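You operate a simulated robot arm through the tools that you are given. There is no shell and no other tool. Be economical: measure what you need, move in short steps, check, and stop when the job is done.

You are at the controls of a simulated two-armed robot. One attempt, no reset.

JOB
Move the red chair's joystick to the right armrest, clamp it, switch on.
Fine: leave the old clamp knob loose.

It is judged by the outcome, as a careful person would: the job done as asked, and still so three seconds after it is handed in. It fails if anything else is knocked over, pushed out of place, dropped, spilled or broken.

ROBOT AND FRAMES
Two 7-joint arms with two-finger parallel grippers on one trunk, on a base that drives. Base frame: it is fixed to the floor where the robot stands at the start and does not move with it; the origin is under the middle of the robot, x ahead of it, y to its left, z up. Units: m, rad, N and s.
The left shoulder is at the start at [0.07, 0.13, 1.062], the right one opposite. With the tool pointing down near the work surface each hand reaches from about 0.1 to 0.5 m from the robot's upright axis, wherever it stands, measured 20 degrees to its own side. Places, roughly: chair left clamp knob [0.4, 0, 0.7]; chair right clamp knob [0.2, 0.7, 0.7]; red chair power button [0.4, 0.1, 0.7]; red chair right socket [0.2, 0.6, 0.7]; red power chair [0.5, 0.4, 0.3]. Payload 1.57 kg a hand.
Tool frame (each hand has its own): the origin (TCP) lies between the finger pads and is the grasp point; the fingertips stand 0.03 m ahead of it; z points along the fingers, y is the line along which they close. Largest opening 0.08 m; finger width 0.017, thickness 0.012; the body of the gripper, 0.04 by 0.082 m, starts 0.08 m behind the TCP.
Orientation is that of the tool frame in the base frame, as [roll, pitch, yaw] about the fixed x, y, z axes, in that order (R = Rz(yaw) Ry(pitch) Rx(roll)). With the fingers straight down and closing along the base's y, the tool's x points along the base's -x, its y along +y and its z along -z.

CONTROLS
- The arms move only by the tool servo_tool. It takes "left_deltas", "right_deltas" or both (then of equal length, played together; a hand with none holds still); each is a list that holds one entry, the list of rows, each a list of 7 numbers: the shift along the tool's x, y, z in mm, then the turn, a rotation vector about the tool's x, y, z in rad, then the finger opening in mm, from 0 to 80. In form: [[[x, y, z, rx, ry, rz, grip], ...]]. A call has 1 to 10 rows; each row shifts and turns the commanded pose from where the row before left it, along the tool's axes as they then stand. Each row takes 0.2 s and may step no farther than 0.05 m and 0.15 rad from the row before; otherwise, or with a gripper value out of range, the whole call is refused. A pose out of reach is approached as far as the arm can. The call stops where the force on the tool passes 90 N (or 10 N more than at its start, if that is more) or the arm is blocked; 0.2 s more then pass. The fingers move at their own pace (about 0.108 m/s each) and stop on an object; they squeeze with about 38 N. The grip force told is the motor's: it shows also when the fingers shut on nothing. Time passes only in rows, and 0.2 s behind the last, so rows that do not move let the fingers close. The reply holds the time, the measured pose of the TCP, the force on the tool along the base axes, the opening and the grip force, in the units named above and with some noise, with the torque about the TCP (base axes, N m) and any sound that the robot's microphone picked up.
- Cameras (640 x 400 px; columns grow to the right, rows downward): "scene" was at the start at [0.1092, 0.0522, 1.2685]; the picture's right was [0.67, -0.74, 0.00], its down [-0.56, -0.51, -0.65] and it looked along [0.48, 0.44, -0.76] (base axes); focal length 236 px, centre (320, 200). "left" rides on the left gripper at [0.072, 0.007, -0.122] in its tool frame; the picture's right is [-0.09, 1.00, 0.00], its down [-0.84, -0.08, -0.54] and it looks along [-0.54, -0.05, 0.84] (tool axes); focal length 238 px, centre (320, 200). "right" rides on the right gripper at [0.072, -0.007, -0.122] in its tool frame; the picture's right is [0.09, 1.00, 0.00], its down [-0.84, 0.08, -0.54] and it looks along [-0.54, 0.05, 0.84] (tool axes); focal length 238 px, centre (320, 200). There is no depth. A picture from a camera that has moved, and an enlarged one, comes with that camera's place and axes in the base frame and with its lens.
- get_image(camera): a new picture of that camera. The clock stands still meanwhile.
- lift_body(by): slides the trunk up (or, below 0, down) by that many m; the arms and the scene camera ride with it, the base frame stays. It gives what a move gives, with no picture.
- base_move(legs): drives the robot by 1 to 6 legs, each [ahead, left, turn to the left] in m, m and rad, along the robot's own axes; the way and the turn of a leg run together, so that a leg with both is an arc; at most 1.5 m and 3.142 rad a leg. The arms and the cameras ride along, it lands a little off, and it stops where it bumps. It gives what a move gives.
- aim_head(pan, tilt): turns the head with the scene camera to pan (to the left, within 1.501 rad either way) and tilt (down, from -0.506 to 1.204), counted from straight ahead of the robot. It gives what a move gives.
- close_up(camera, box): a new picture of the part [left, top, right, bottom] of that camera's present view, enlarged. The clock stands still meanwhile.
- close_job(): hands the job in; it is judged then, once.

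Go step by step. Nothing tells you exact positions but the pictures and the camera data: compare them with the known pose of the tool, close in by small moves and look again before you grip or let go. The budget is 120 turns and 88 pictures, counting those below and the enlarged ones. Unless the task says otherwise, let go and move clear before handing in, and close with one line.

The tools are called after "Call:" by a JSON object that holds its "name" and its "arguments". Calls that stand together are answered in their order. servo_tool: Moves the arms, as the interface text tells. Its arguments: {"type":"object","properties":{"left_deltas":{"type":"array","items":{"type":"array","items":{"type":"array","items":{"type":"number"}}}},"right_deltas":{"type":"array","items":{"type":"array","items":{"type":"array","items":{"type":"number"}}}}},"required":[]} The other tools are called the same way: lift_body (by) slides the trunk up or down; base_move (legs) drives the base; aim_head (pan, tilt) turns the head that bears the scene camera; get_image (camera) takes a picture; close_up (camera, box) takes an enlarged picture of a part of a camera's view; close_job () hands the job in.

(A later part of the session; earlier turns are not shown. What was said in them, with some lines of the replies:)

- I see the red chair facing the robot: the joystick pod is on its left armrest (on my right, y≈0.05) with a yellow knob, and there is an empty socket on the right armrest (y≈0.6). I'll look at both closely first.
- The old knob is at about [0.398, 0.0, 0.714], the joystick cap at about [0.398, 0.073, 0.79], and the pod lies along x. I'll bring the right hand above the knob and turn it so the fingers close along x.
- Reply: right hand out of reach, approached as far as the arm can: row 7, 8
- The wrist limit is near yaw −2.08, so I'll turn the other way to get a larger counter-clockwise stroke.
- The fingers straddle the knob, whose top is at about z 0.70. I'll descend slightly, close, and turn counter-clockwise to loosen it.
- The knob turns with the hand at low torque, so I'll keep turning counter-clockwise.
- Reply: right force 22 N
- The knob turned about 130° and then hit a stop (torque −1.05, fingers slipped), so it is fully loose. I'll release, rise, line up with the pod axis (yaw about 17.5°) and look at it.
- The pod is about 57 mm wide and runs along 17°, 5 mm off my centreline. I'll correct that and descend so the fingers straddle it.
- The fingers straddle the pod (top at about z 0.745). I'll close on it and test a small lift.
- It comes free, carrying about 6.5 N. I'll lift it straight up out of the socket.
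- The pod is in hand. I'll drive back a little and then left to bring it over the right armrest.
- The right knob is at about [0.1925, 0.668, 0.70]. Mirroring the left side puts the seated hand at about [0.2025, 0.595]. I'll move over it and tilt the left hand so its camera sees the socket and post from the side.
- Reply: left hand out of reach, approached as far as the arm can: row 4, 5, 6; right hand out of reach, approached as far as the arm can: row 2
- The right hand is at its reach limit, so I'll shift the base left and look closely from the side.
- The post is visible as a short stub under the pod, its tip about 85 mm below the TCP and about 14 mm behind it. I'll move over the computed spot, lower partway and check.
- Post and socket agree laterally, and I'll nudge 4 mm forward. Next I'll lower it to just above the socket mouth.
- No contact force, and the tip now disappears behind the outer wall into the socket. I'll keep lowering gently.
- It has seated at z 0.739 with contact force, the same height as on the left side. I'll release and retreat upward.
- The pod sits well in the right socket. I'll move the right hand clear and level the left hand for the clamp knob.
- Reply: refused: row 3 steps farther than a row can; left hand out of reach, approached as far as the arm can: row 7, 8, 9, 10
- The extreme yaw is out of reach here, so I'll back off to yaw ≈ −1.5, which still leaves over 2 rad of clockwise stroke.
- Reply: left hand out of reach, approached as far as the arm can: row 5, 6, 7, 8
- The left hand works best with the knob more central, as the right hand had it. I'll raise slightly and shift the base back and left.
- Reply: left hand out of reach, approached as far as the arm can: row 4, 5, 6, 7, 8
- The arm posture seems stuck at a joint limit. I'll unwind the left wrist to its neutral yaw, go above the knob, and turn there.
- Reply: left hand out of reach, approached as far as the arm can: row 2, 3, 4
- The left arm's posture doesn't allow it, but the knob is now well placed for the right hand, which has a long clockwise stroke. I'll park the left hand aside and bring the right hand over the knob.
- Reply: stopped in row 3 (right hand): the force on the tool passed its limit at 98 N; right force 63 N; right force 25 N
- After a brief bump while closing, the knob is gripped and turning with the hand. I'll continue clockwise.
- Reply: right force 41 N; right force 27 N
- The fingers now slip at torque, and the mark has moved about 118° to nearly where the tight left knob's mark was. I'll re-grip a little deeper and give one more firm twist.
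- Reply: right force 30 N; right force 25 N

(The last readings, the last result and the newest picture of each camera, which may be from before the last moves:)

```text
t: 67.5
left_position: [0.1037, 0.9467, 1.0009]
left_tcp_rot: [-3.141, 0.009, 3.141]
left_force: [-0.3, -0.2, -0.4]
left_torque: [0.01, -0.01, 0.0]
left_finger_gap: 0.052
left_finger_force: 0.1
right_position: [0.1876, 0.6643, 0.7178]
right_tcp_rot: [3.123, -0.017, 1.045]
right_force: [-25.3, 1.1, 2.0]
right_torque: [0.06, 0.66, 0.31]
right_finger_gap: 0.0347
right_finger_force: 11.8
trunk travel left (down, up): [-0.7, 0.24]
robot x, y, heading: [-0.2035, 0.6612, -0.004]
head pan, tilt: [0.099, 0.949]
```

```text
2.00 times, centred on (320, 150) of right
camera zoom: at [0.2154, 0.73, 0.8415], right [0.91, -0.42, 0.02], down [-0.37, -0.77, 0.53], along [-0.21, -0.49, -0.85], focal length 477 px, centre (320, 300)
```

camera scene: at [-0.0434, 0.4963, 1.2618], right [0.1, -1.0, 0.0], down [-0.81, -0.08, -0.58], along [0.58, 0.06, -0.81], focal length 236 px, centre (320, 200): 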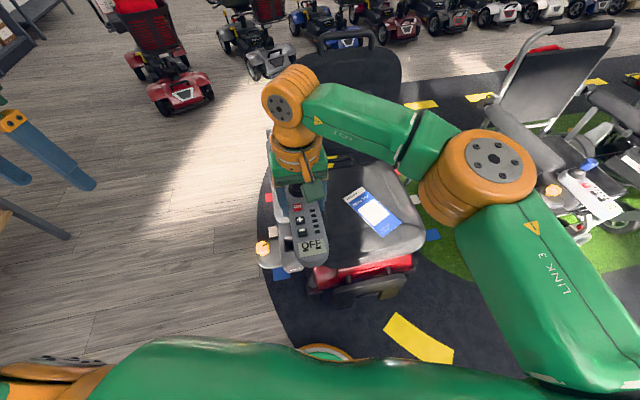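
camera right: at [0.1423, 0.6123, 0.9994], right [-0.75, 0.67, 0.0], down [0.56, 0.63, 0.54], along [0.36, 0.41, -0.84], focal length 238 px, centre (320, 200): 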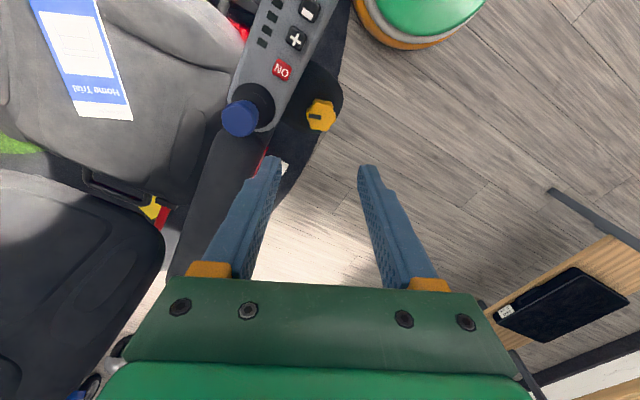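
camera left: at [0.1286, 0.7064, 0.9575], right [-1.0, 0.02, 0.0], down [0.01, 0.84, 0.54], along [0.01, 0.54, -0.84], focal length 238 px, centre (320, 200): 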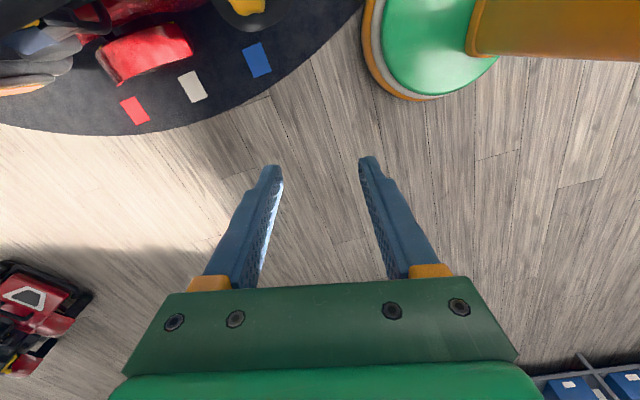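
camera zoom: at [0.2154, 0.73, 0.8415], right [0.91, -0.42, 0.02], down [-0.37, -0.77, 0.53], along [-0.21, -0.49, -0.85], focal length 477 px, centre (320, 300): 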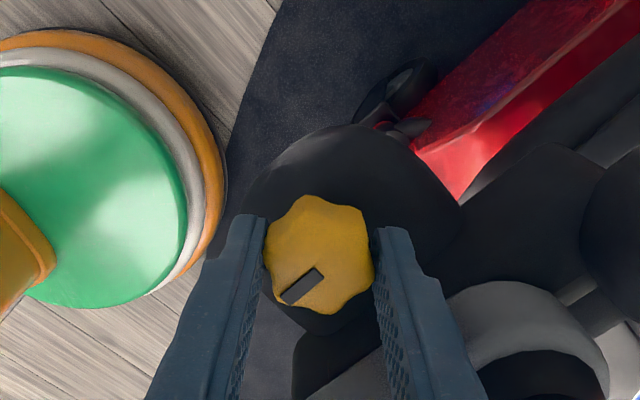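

The mark is at the same angle (211°) as the left knob had when clamped, and the fingers slip against the stop, so it is tight. I'll release, rise and check.

Call:
{"name": "servo_tool", "arguments": {"right_deltas": [[[0, 0, 0, 0, 0, 0, 52], [0, 0, 0, 0, 0, 0, 52], [0, 0, -30, 0, 0, 0, 52], [0, 0, -40, 0, 0, 0, 52], [0, 0, -40, 0, 0, 0, 52], [0, 0, 0, 0, 0, -0.15, 30], [0, 0, 0, 0, 0, -0.15, 0], [0, 0, 0, 0, 0, -0.15, 0]]]}}

Call:
{"name": "get_image", "arguments": {"camera": "right"}}

Call:
{"name": "get_image", "arguments": {"camera": "scene"}}

```text
t: 69.2
left_position: [0.1089, 0.9454, 0.9986]
left_tcp_rot: [3.141, 0.0, 3.14]
left_force: [0.5, -1.2, 0.5]
left_torque: [0.01, 0.0, -0.03]
left_finger_gap: 0.0518
left_finger_force: 0.1
right_position: [0.1908, 0.6643, 0.8254]
right_tcp_rot: [3.125, -0.005, 1.498]
right_force: [0.0, -0.1, 0.4]
right_torque: [0.0, -0.01, 0.02]
right_finger_gap: 0.0
right_finger_force: 21.4
trunk travel left (down, up): [-0.7, 0.24]
robot x, y, heading: [-0.2086, 0.6591, -0.003]
head pan, tilt: [0.099, 0.949]
```

```text
29 pictures are left
camera right: at [0.1863, 0.736, 0.9474], right [1.0, 0.02, 0.02], down [0.01, -0.84, 0.54], along [0.03, -0.54, -0.84], focal length 238 px, centre (320, 200)
```

right: 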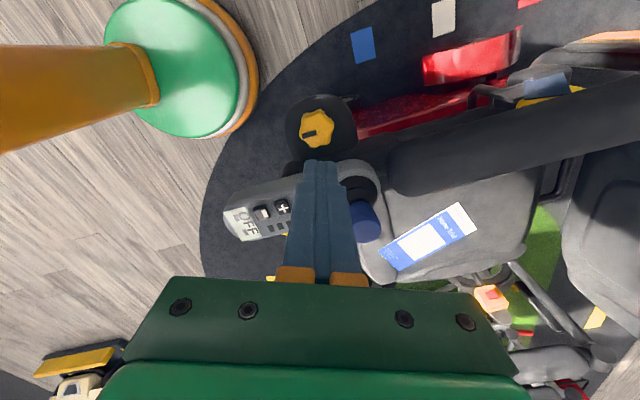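

```text
28 pictures are left
camera scene: at [-0.0834, 0.6664, 1.2619], right [0.1, -1.0, 0.0], down [-0.81, -0.08, -0.58], along [0.58, 0.06, -0.81], focal length 236 px, centre (320, 200)
```

scene: 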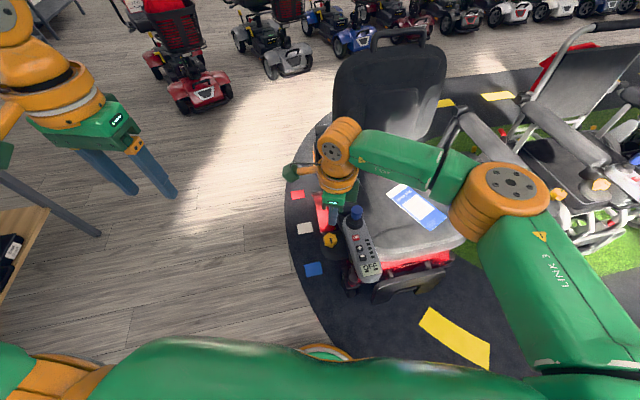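

The pod is in place and the knob turned. Next I'll locate the ON button precisely.

Call:
{"name": "servo_tool", "arguments": {"right_deltas": [[[40, 0, -30, 0, 0, 0, 0], [0, 0, -30, 0, 0, 0, 0], [0, 0, 0, 0, 0, 0, 0]]]}}

Call:
{"name": "get_image", "arguments": {"camera": "right"}}

Call:
{"name": "close_up", "arguments": {"camera": "scene", "box": [310, 190, 400, 300]}}

```text
t: 70.0
left_position: [0.1103, 0.946, 0.9993]
left_tcp_rot: [-3.141, 0.002, 3.14]
left_force: [-0.2, 0.1, 0.0]
left_torque: [0.0, 0.01, 0.01]
left_finger_gap: 0.0522
left_finger_force: 0.1
right_position: [0.1915, 0.7026, 0.885]
right_tcp_rot: [3.125, -0.007, 1.494]
right_force: [0.5, 0.7, 0.0]
right_torque: [0.03, -0.02, -0.02]
right_finger_gap: 0.0
right_finger_force: 21.7
trunk travel left (down, up): [-0.7, 0.24]
robot x, y, heading: [-0.2087, 0.6583, -0.003]
head pan, tilt: [0.099, 0.949]
```

```text
27 pictures are left
camera right: at [0.188, 0.7743, 1.0079], right [1.0, 0.02, 0.02], down [0.0, -0.84, 0.54], along [0.02, -0.54, -0.84], focal length 238 px, centre (320, 200)
```

right: 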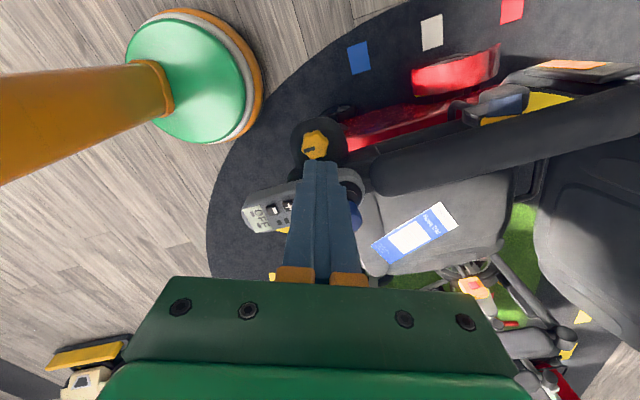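

```text
3.64 times, centred on (355, 245) of scene
camera zoom: at [-0.0829, 0.666, 1.2619], right [0.1, -1.0, 0.0], down [-0.81, -0.08, -0.58], along [0.58, 0.06, -0.81], focal length 856 px, centre (193, 36)
```

zoom: 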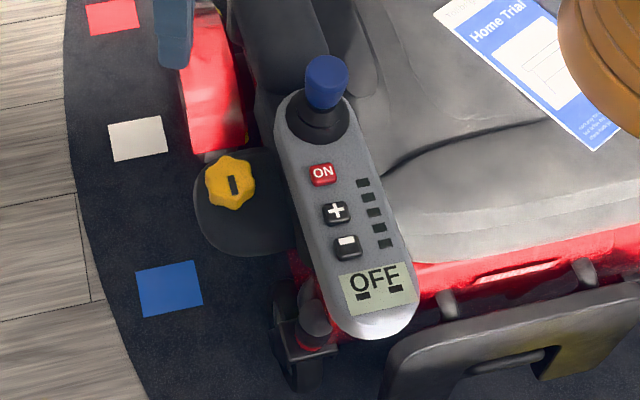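

The ON button is at about [0.1805, 0.607, 0.75]. I'll turn the hand to line up with the pod and approach with closed fingers.

Call:
{"name": "servo_tool", "arguments": {"right_deltas": [[[0, 0, -10, 0, 0, -0.15, 0], [0, 0, 0, 0, 0, -0.15, 0], [0, 0, 0, 0, 0, -0.15, 0], [0, 0, 0, 0, 0, -0.15, 0], [0, 0, 0, 0, 0, -0.15, 0], [0, 0, 0, 0, 0, -0.15, 0], [0, 0, 0, 0, 0, -0.15, 0], [0, 0, 0, 0, 0, -0.15, 0], [0, 0, 0, 0, 0, -0.15, 0], [0, 0, 0, 0, 0, -0.15, 0]]]}}

Call:
{"name": "servo_tool", "arguments": {"right_deltas": [[[0, 0, 0, 0, 0, -0.15, 0], [0, 0, 0, 0, 0, -0.15, 0], [0, 0, 0, 0, 0, -0.15, 0], [19, -44, 0, 0, 0, 0, 0], [19, -44, 0, 0, 0, 0, 0], [0, 0, 30, 0, 0, 0, 0], [0, 0, 30, 0, 0, 0, 0], [0, 0, 0, 0, 0, 0, 0]]]}}

Call:
{"name": "get_image", "arguments": {"camera": "right"}}

```text
t: 72.2
left_position: [0.1094, 0.9458, 0.9979]
left_tcp_rot: [-3.142, 0.003, 3.14]
left_force: [-0.3, 0.3, 0.2]
left_torque: [-0.02, -0.01, 0.02]
left_finger_gap: 0.0522
left_finger_force: 0.1
right_position: [0.1928, 0.7033, 0.8955]
right_tcp_rot: [3.136, 0.019, 2.999]
right_force: [0.4, 0.0, -0.3]
right_torque: [-0.03, -0.02, -0.02]
right_finger_gap: 0.0
right_finger_force: 20.7
trunk travel left (down, up): [-0.7, 0.24]
robot x, y, heading: [-0.2087, 0.6582, -0.008]
head pan, tilt: [0.099, 0.949]
```

```text
t: 74.0
left_position: [0.11, 0.9446, 0.9989]
left_tcp_rot: [-3.141, 0.002, 3.139]
left_force: [0.5, -0.1, 0.1]
left_torque: [-0.01, 0.03, 0.0]
left_finger_gap: 0.0519
left_finger_force: 0.1
right_position: [0.1833, 0.6084, 0.8337]
right_tcp_rot: [3.141, 0.019, -2.839]
right_force: [-0.1, 0.2, 0.8]
right_torque: [0.0, 0.04, 0.02]
right_finger_gap: 0.0
right_finger_force: 21.7
trunk travel left (down, up): [-0.7, 0.24]
robot x, y, heading: [-0.2109, 0.663, -0.006]
head pan, tilt: [0.099, 0.949]
```

```text
25 pictures are left
camera right: at [0.1141, 0.5806, 0.9549], right [-0.38, 0.92, 0.0], down [0.77, 0.32, 0.56], along [0.52, 0.21, -0.83], focal length 238 px, centre (320, 200)
```

right: 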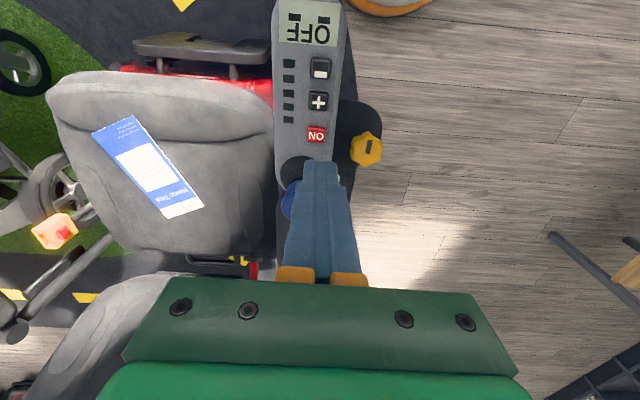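

Call:
{"name": "servo_tool", "arguments": {"right_deltas": [[[4, -2.2, 15, 0, 0, 0, 0], [0, 0, 18, 0, 0, 0, 0], [0, 0, 0, 0, 0, 0, 0]]]}}

Call:
{"name": "close_up", "arguments": {"camera": "right", "box": [240, 80, 400, 200]}}

Call:
{"name": "close_up", "arguments": {"camera": "scene", "box": [310, 190, 400, 300]}}

```text
t: 74.8
left_position: [0.1104, 0.946, 0.999]
left_tcp_rot: [-3.141, 0.002, 3.14]
left_force: [0.3, -0.4, -0.7]
left_torque: [-0.03, 0.0, -0.01]
left_finger_gap: 0.052
left_finger_force: 0.1
right_position: [0.181, 0.6053, 0.8016]
right_tcp_rot: [3.14, 0.019, -2.838]
right_force: [0.7, 0.3, 0.4]
right_torque: [0.02, -0.05, 0.01]
right_finger_gap: 0.0
right_finger_force: 21.6
trunk travel left (down, up): [-0.7, 0.24]
robot x, y, heading: [-0.2021, 0.6574, -0.004]
head pan, tilt: [0.099, 0.949]
```

```text
3.33 times, centred on (320, 140) of right
camera zoom: at [0.1108, 0.5774, 0.9219], right [-0.38, 0.92, 0.0], down [0.77, 0.32, 0.56], along [0.52, 0.21, -0.83], focal length 794 px, centre (320, 400)
```

zoom: 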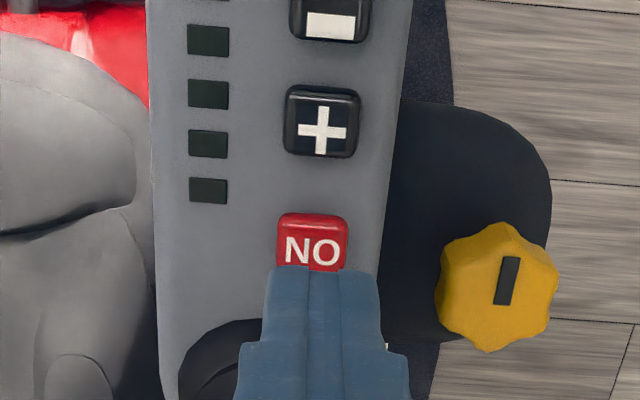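

```text
3.64 times, centred on (355, 245) of scene
camera zoom: at [-0.0833, 0.6665, 1.2619], right [0.1, -1.0, 0.0], down [-0.81, -0.08, -0.58], along [0.58, 0.06, -0.81], focal length 856 px, centre (193, 36)
```

zoom: 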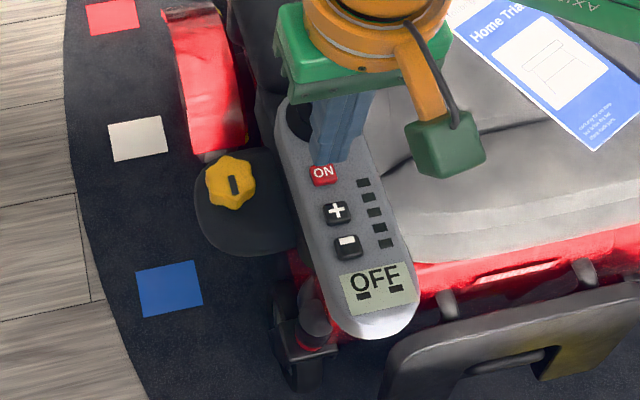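

Call:
{"name": "servo_tool", "arguments": {"right_deltas": [[[5, -2, 8, 0, 0, 0, 0], [0, 0, 7, 0, 0, 0, 0], [0, 0, 4, 0, 0, 0, 0], [0, 0, 0, 0, 0, 0, 0]]]}}

Call:
{"name": "close_up", "arguments": {"camera": "right", "box": [240, 80, 400, 200]}}

```text
t: 75.8
left_position: [0.1094, 0.9462, 0.9994]
left_tcp_rot: [-3.141, 0.001, 3.14]
left_force: [0.2, -0.1, 0.1]
left_torque: [-0.03, 0.0, 0.0]
left_finger_gap: 0.052
left_finger_force: 0.0
right_position: [0.1777, 0.6009, 0.7824]
right_tcp_rot: [-3.139, 0.019, -2.84]
right_force: [-0.7, -0.1, 0.1]
right_torque: [-0.01, 0.01, 0.03]
right_finger_gap: 0.0001
right_finger_force: 20.7
trunk travel left (down, up): [-0.7, 0.24]
robot x, y, heading: [-0.2101, 0.6593, -0.006]
head pan, tilt: [0.099, 0.949]
```

```text
3.33 times, centred on (320, 140) of right
camera zoom: at [0.1074, 0.5742, 0.9024], right [-0.38, 0.92, 0.0], down [0.77, 0.32, 0.56], along [0.52, 0.21, -0.83], focal length 794 px, centre (320, 400)
```

zoom: 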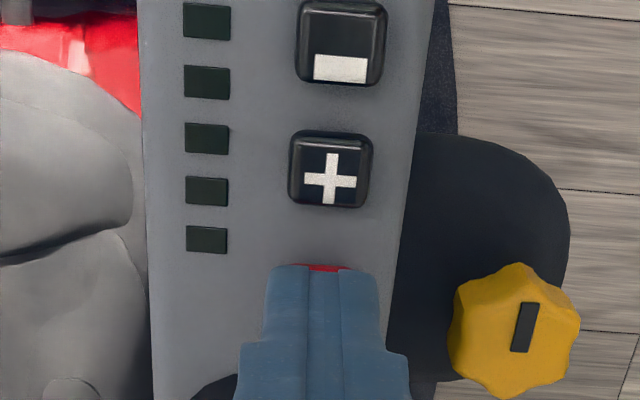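

The tips are right over the button. I'll press gently.

Call:
{"name": "servo_tool", "arguments": {"right_deltas": [[[0, 0, 2, 0, 0, 0, 0], [0, 0, 2, 0, 0, 0, 0], [0, 0, 1, 0, 0, 0, 0], [0, 0, 0, 0, 0, 0, 0]]]}}

Call:
{"name": "close_up", "arguments": {"camera": "scene", "box": [310, 190, 400, 300]}}

```text
t: 76.8
left_position: [0.1111, 0.9455, 0.9995]
left_tcp_rot: [3.14, 0.001, 3.14]
left_force: [-0.7, -0.1, -0.5]
left_torque: [0.03, -0.01, -0.01]
left_finger_gap: 0.052
left_finger_force: 0.1
right_position: [0.1779, 0.6013, 0.7762]
right_tcp_rot: [3.142, 0.018, -2.84]
right_force: [0.5, 1.0, 0.5]
right_torque: [0.0, 0.0, -0.02]
right_finger_gap: 0.0
right_finger_force: 21.4
trunk travel left (down, up): [-0.7, 0.24]
robot x, y, heading: [-0.2098, 0.6641, -0.004]
head pan, tilt: [0.099, 0.949]
```

```text
3.64 times, centred on (355, 245) of scene
camera zoom: at [-0.0833, 0.6664, 1.2619], right [0.1, -1.0, 0.0], down [-0.81, -0.08, -0.58], along [0.58, 0.06, -0.81], focal length 856 px, centre (193, 36)
```

zoom: 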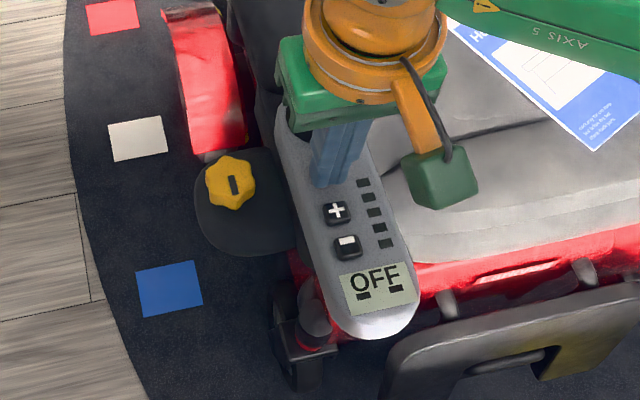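

Call:
{"name": "servo_tool", "arguments": {"right_deltas": [[[0, 0, 1.5, 0, 0, 0, 0], [0, 0, 1.5, 0, 0, 0, 0], [0, 0, 0, 0, 0, 0, 0]]]}}

```text
t: 77.7
left_position: [0.11, 0.9461, 0.9991]
left_tcp_rot: [3.141, 0.003, 3.14]
left_force: [0.6, -0.3, 0.2]
left_torque: [0.02, -0.01, 0.04]
left_finger_gap: 0.0519
left_finger_force: 0.1
right_position: [0.176, 0.6021, 0.7736]
right_tcp_rot: [-3.139, 0.019, -2.84]
right_force: [-0.2, -0.3, 0.1]
right_torque: [0.02, -0.01, 0.0]
right_finger_gap: 0.0
right_finger_force: 21.4
trunk travel left (down, up): [-0.7, 0.24]
robot x, y, heading: [-0.2057, 0.6571, -0.002]
head pan, tilt: [0.099, 0.949]
```

Call:
{"name": "servo_tool", "arguments": {"right_deltas": [[[0, 0, 1, 0, 0, 0, 0], [0, 0, 1, 0, 0, 0, 0], [0, 0, 0, 0, 0, 0, 0]]]}}

Call:
{"name": "close_up", "arguments": {"camera": "right", "box": [240, 80, 400, 200]}}

```text
t: 78.5
left_position: [0.111, 0.9459, 0.9987]
left_tcp_rot: [3.141, -0.001, 3.139]
left_force: [-0.8, 0.5, 0.3]
left_torque: [-0.02, -0.04, 0.01]
left_finger_gap: 0.052
left_finger_force: 0.1
right_position: [0.1782, 0.6015, 0.7726]
right_tcp_rot: [-3.139, 0.02, -2.84]
right_force: [0.3, 0.9, 2.5]
right_torque: [0.01, 0.01, -0.01]
right_finger_gap: 0.0001
right_finger_force: 21.9
trunk travel left (down, up): [-0.7, 0.24]
robot x, y, heading: [-0.2073, 0.6592, -0.002]
head pan, tilt: [0.099, 0.949]
heard: click
```

```text
3.33 times, centred on (320, 140) of right
camera zoom: at [0.1074, 0.5742, 0.893], right [-0.38, 0.92, 0.0], down [0.77, 0.32, 0.56], along [0.52, 0.21, -0.83], focal length 794 px, centre (320, 400)
```

zoom: 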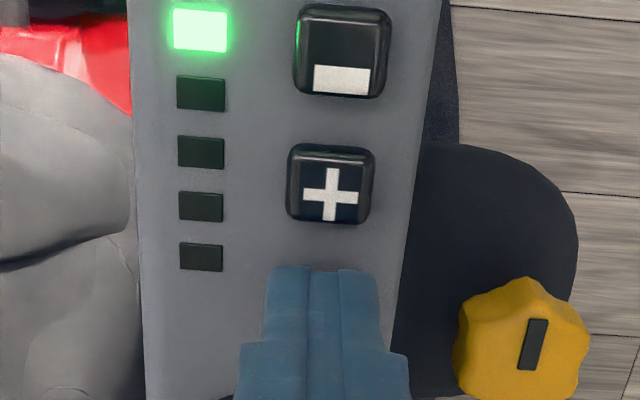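

A click sounded and an indicator lit green. I'll lift straight off and check the display.

Call:
{"name": "servo_tool", "arguments": {"right_deltas": [[[0, 0, -15, 0, 0, 0, 0], [0, 0, -40, 0, 0, 0, 0], [0, 0, -45, 0, 0, 0, 0], [0, 0, -45, 0, 0, 0, 0], [12, -40, 0, 0, 0, 0, 0], [12, -40, 0, 0, 0, 0, 0], [12, -40, 0, 0, 0, 0, 0], [12, -40, 0, 0, 0, 0, 0]]]}}

Call:
{"name": "close_up", "arguments": {"camera": "scene", "box": [310, 190, 400, 300]}}

Call:
{"name": "get_image", "arguments": {"camera": "scene"}}

```text
t: 80.2
left_position: [0.109, 0.9436, 0.9989]
left_tcp_rot: [3.139, 0.001, 3.139]
left_force: [0.3, -0.1, 0.5]
left_torque: [0.02, -0.03, 0.04]
left_finger_gap: 0.0518
left_finger_force: 0.0
right_position: [0.1764, 0.434, 0.9136]
right_tcp_rot: [3.141, 0.019, -2.836]
right_force: [-0.2, -0.1, 1.0]
right_torque: [0.01, 0.0, -0.07]
right_finger_gap: 0.0
right_finger_force: 21.4
trunk travel left (down, up): [-0.7, 0.24]
robot x, y, heading: [-0.2078, 0.66, 0.0]
head pan, tilt: [0.099, 0.949]
```

```text
3.64 times, centred on (355, 245) of scene
camera zoom: at [-0.0836, 0.6645, 1.262], right [0.1, -1.0, 0.0], down [-0.81, -0.08, -0.58], along [0.58, 0.06, -0.81], focal length 856 px, centre (193, 36)
```

zoom: 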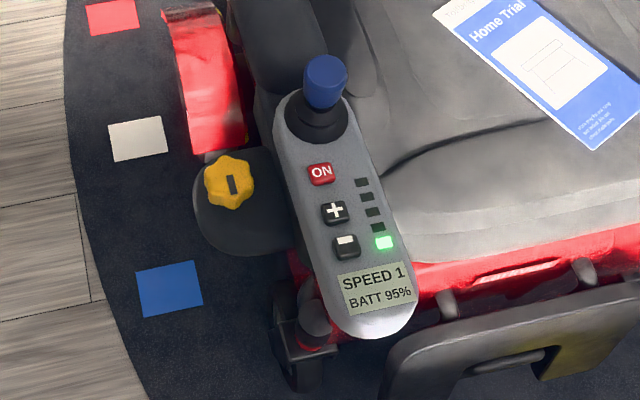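

```text
18 pictures are left
camera scene: at [-0.0836, 0.6645, 1.262], right [0.1, -1.0, 0.0], down [-0.81, -0.08, -0.58], along [0.58, 0.06, -0.81], focal length 236 px, centre (320, 200)
```

scene: 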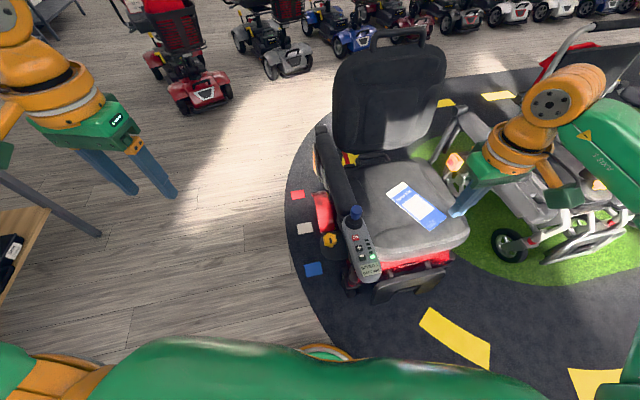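

The display now reads "SPEED 1, BATT 95%", the pod sits in the right socket with the knob tight, and both hands are clear. I'm handing it in.

Call:
{"name": "close_job", "arguments": {}}

```text
The job is handed in.
```

The red chair's joystick is now in the right armrest socket, clamped and switched on (display: "SPEED 1, BATT 95%"); the old left clamp knob is left loose. I judged the clamp tight by its end stop and its mark matching the left knob's clamped angle, without tugging the pod to test it.
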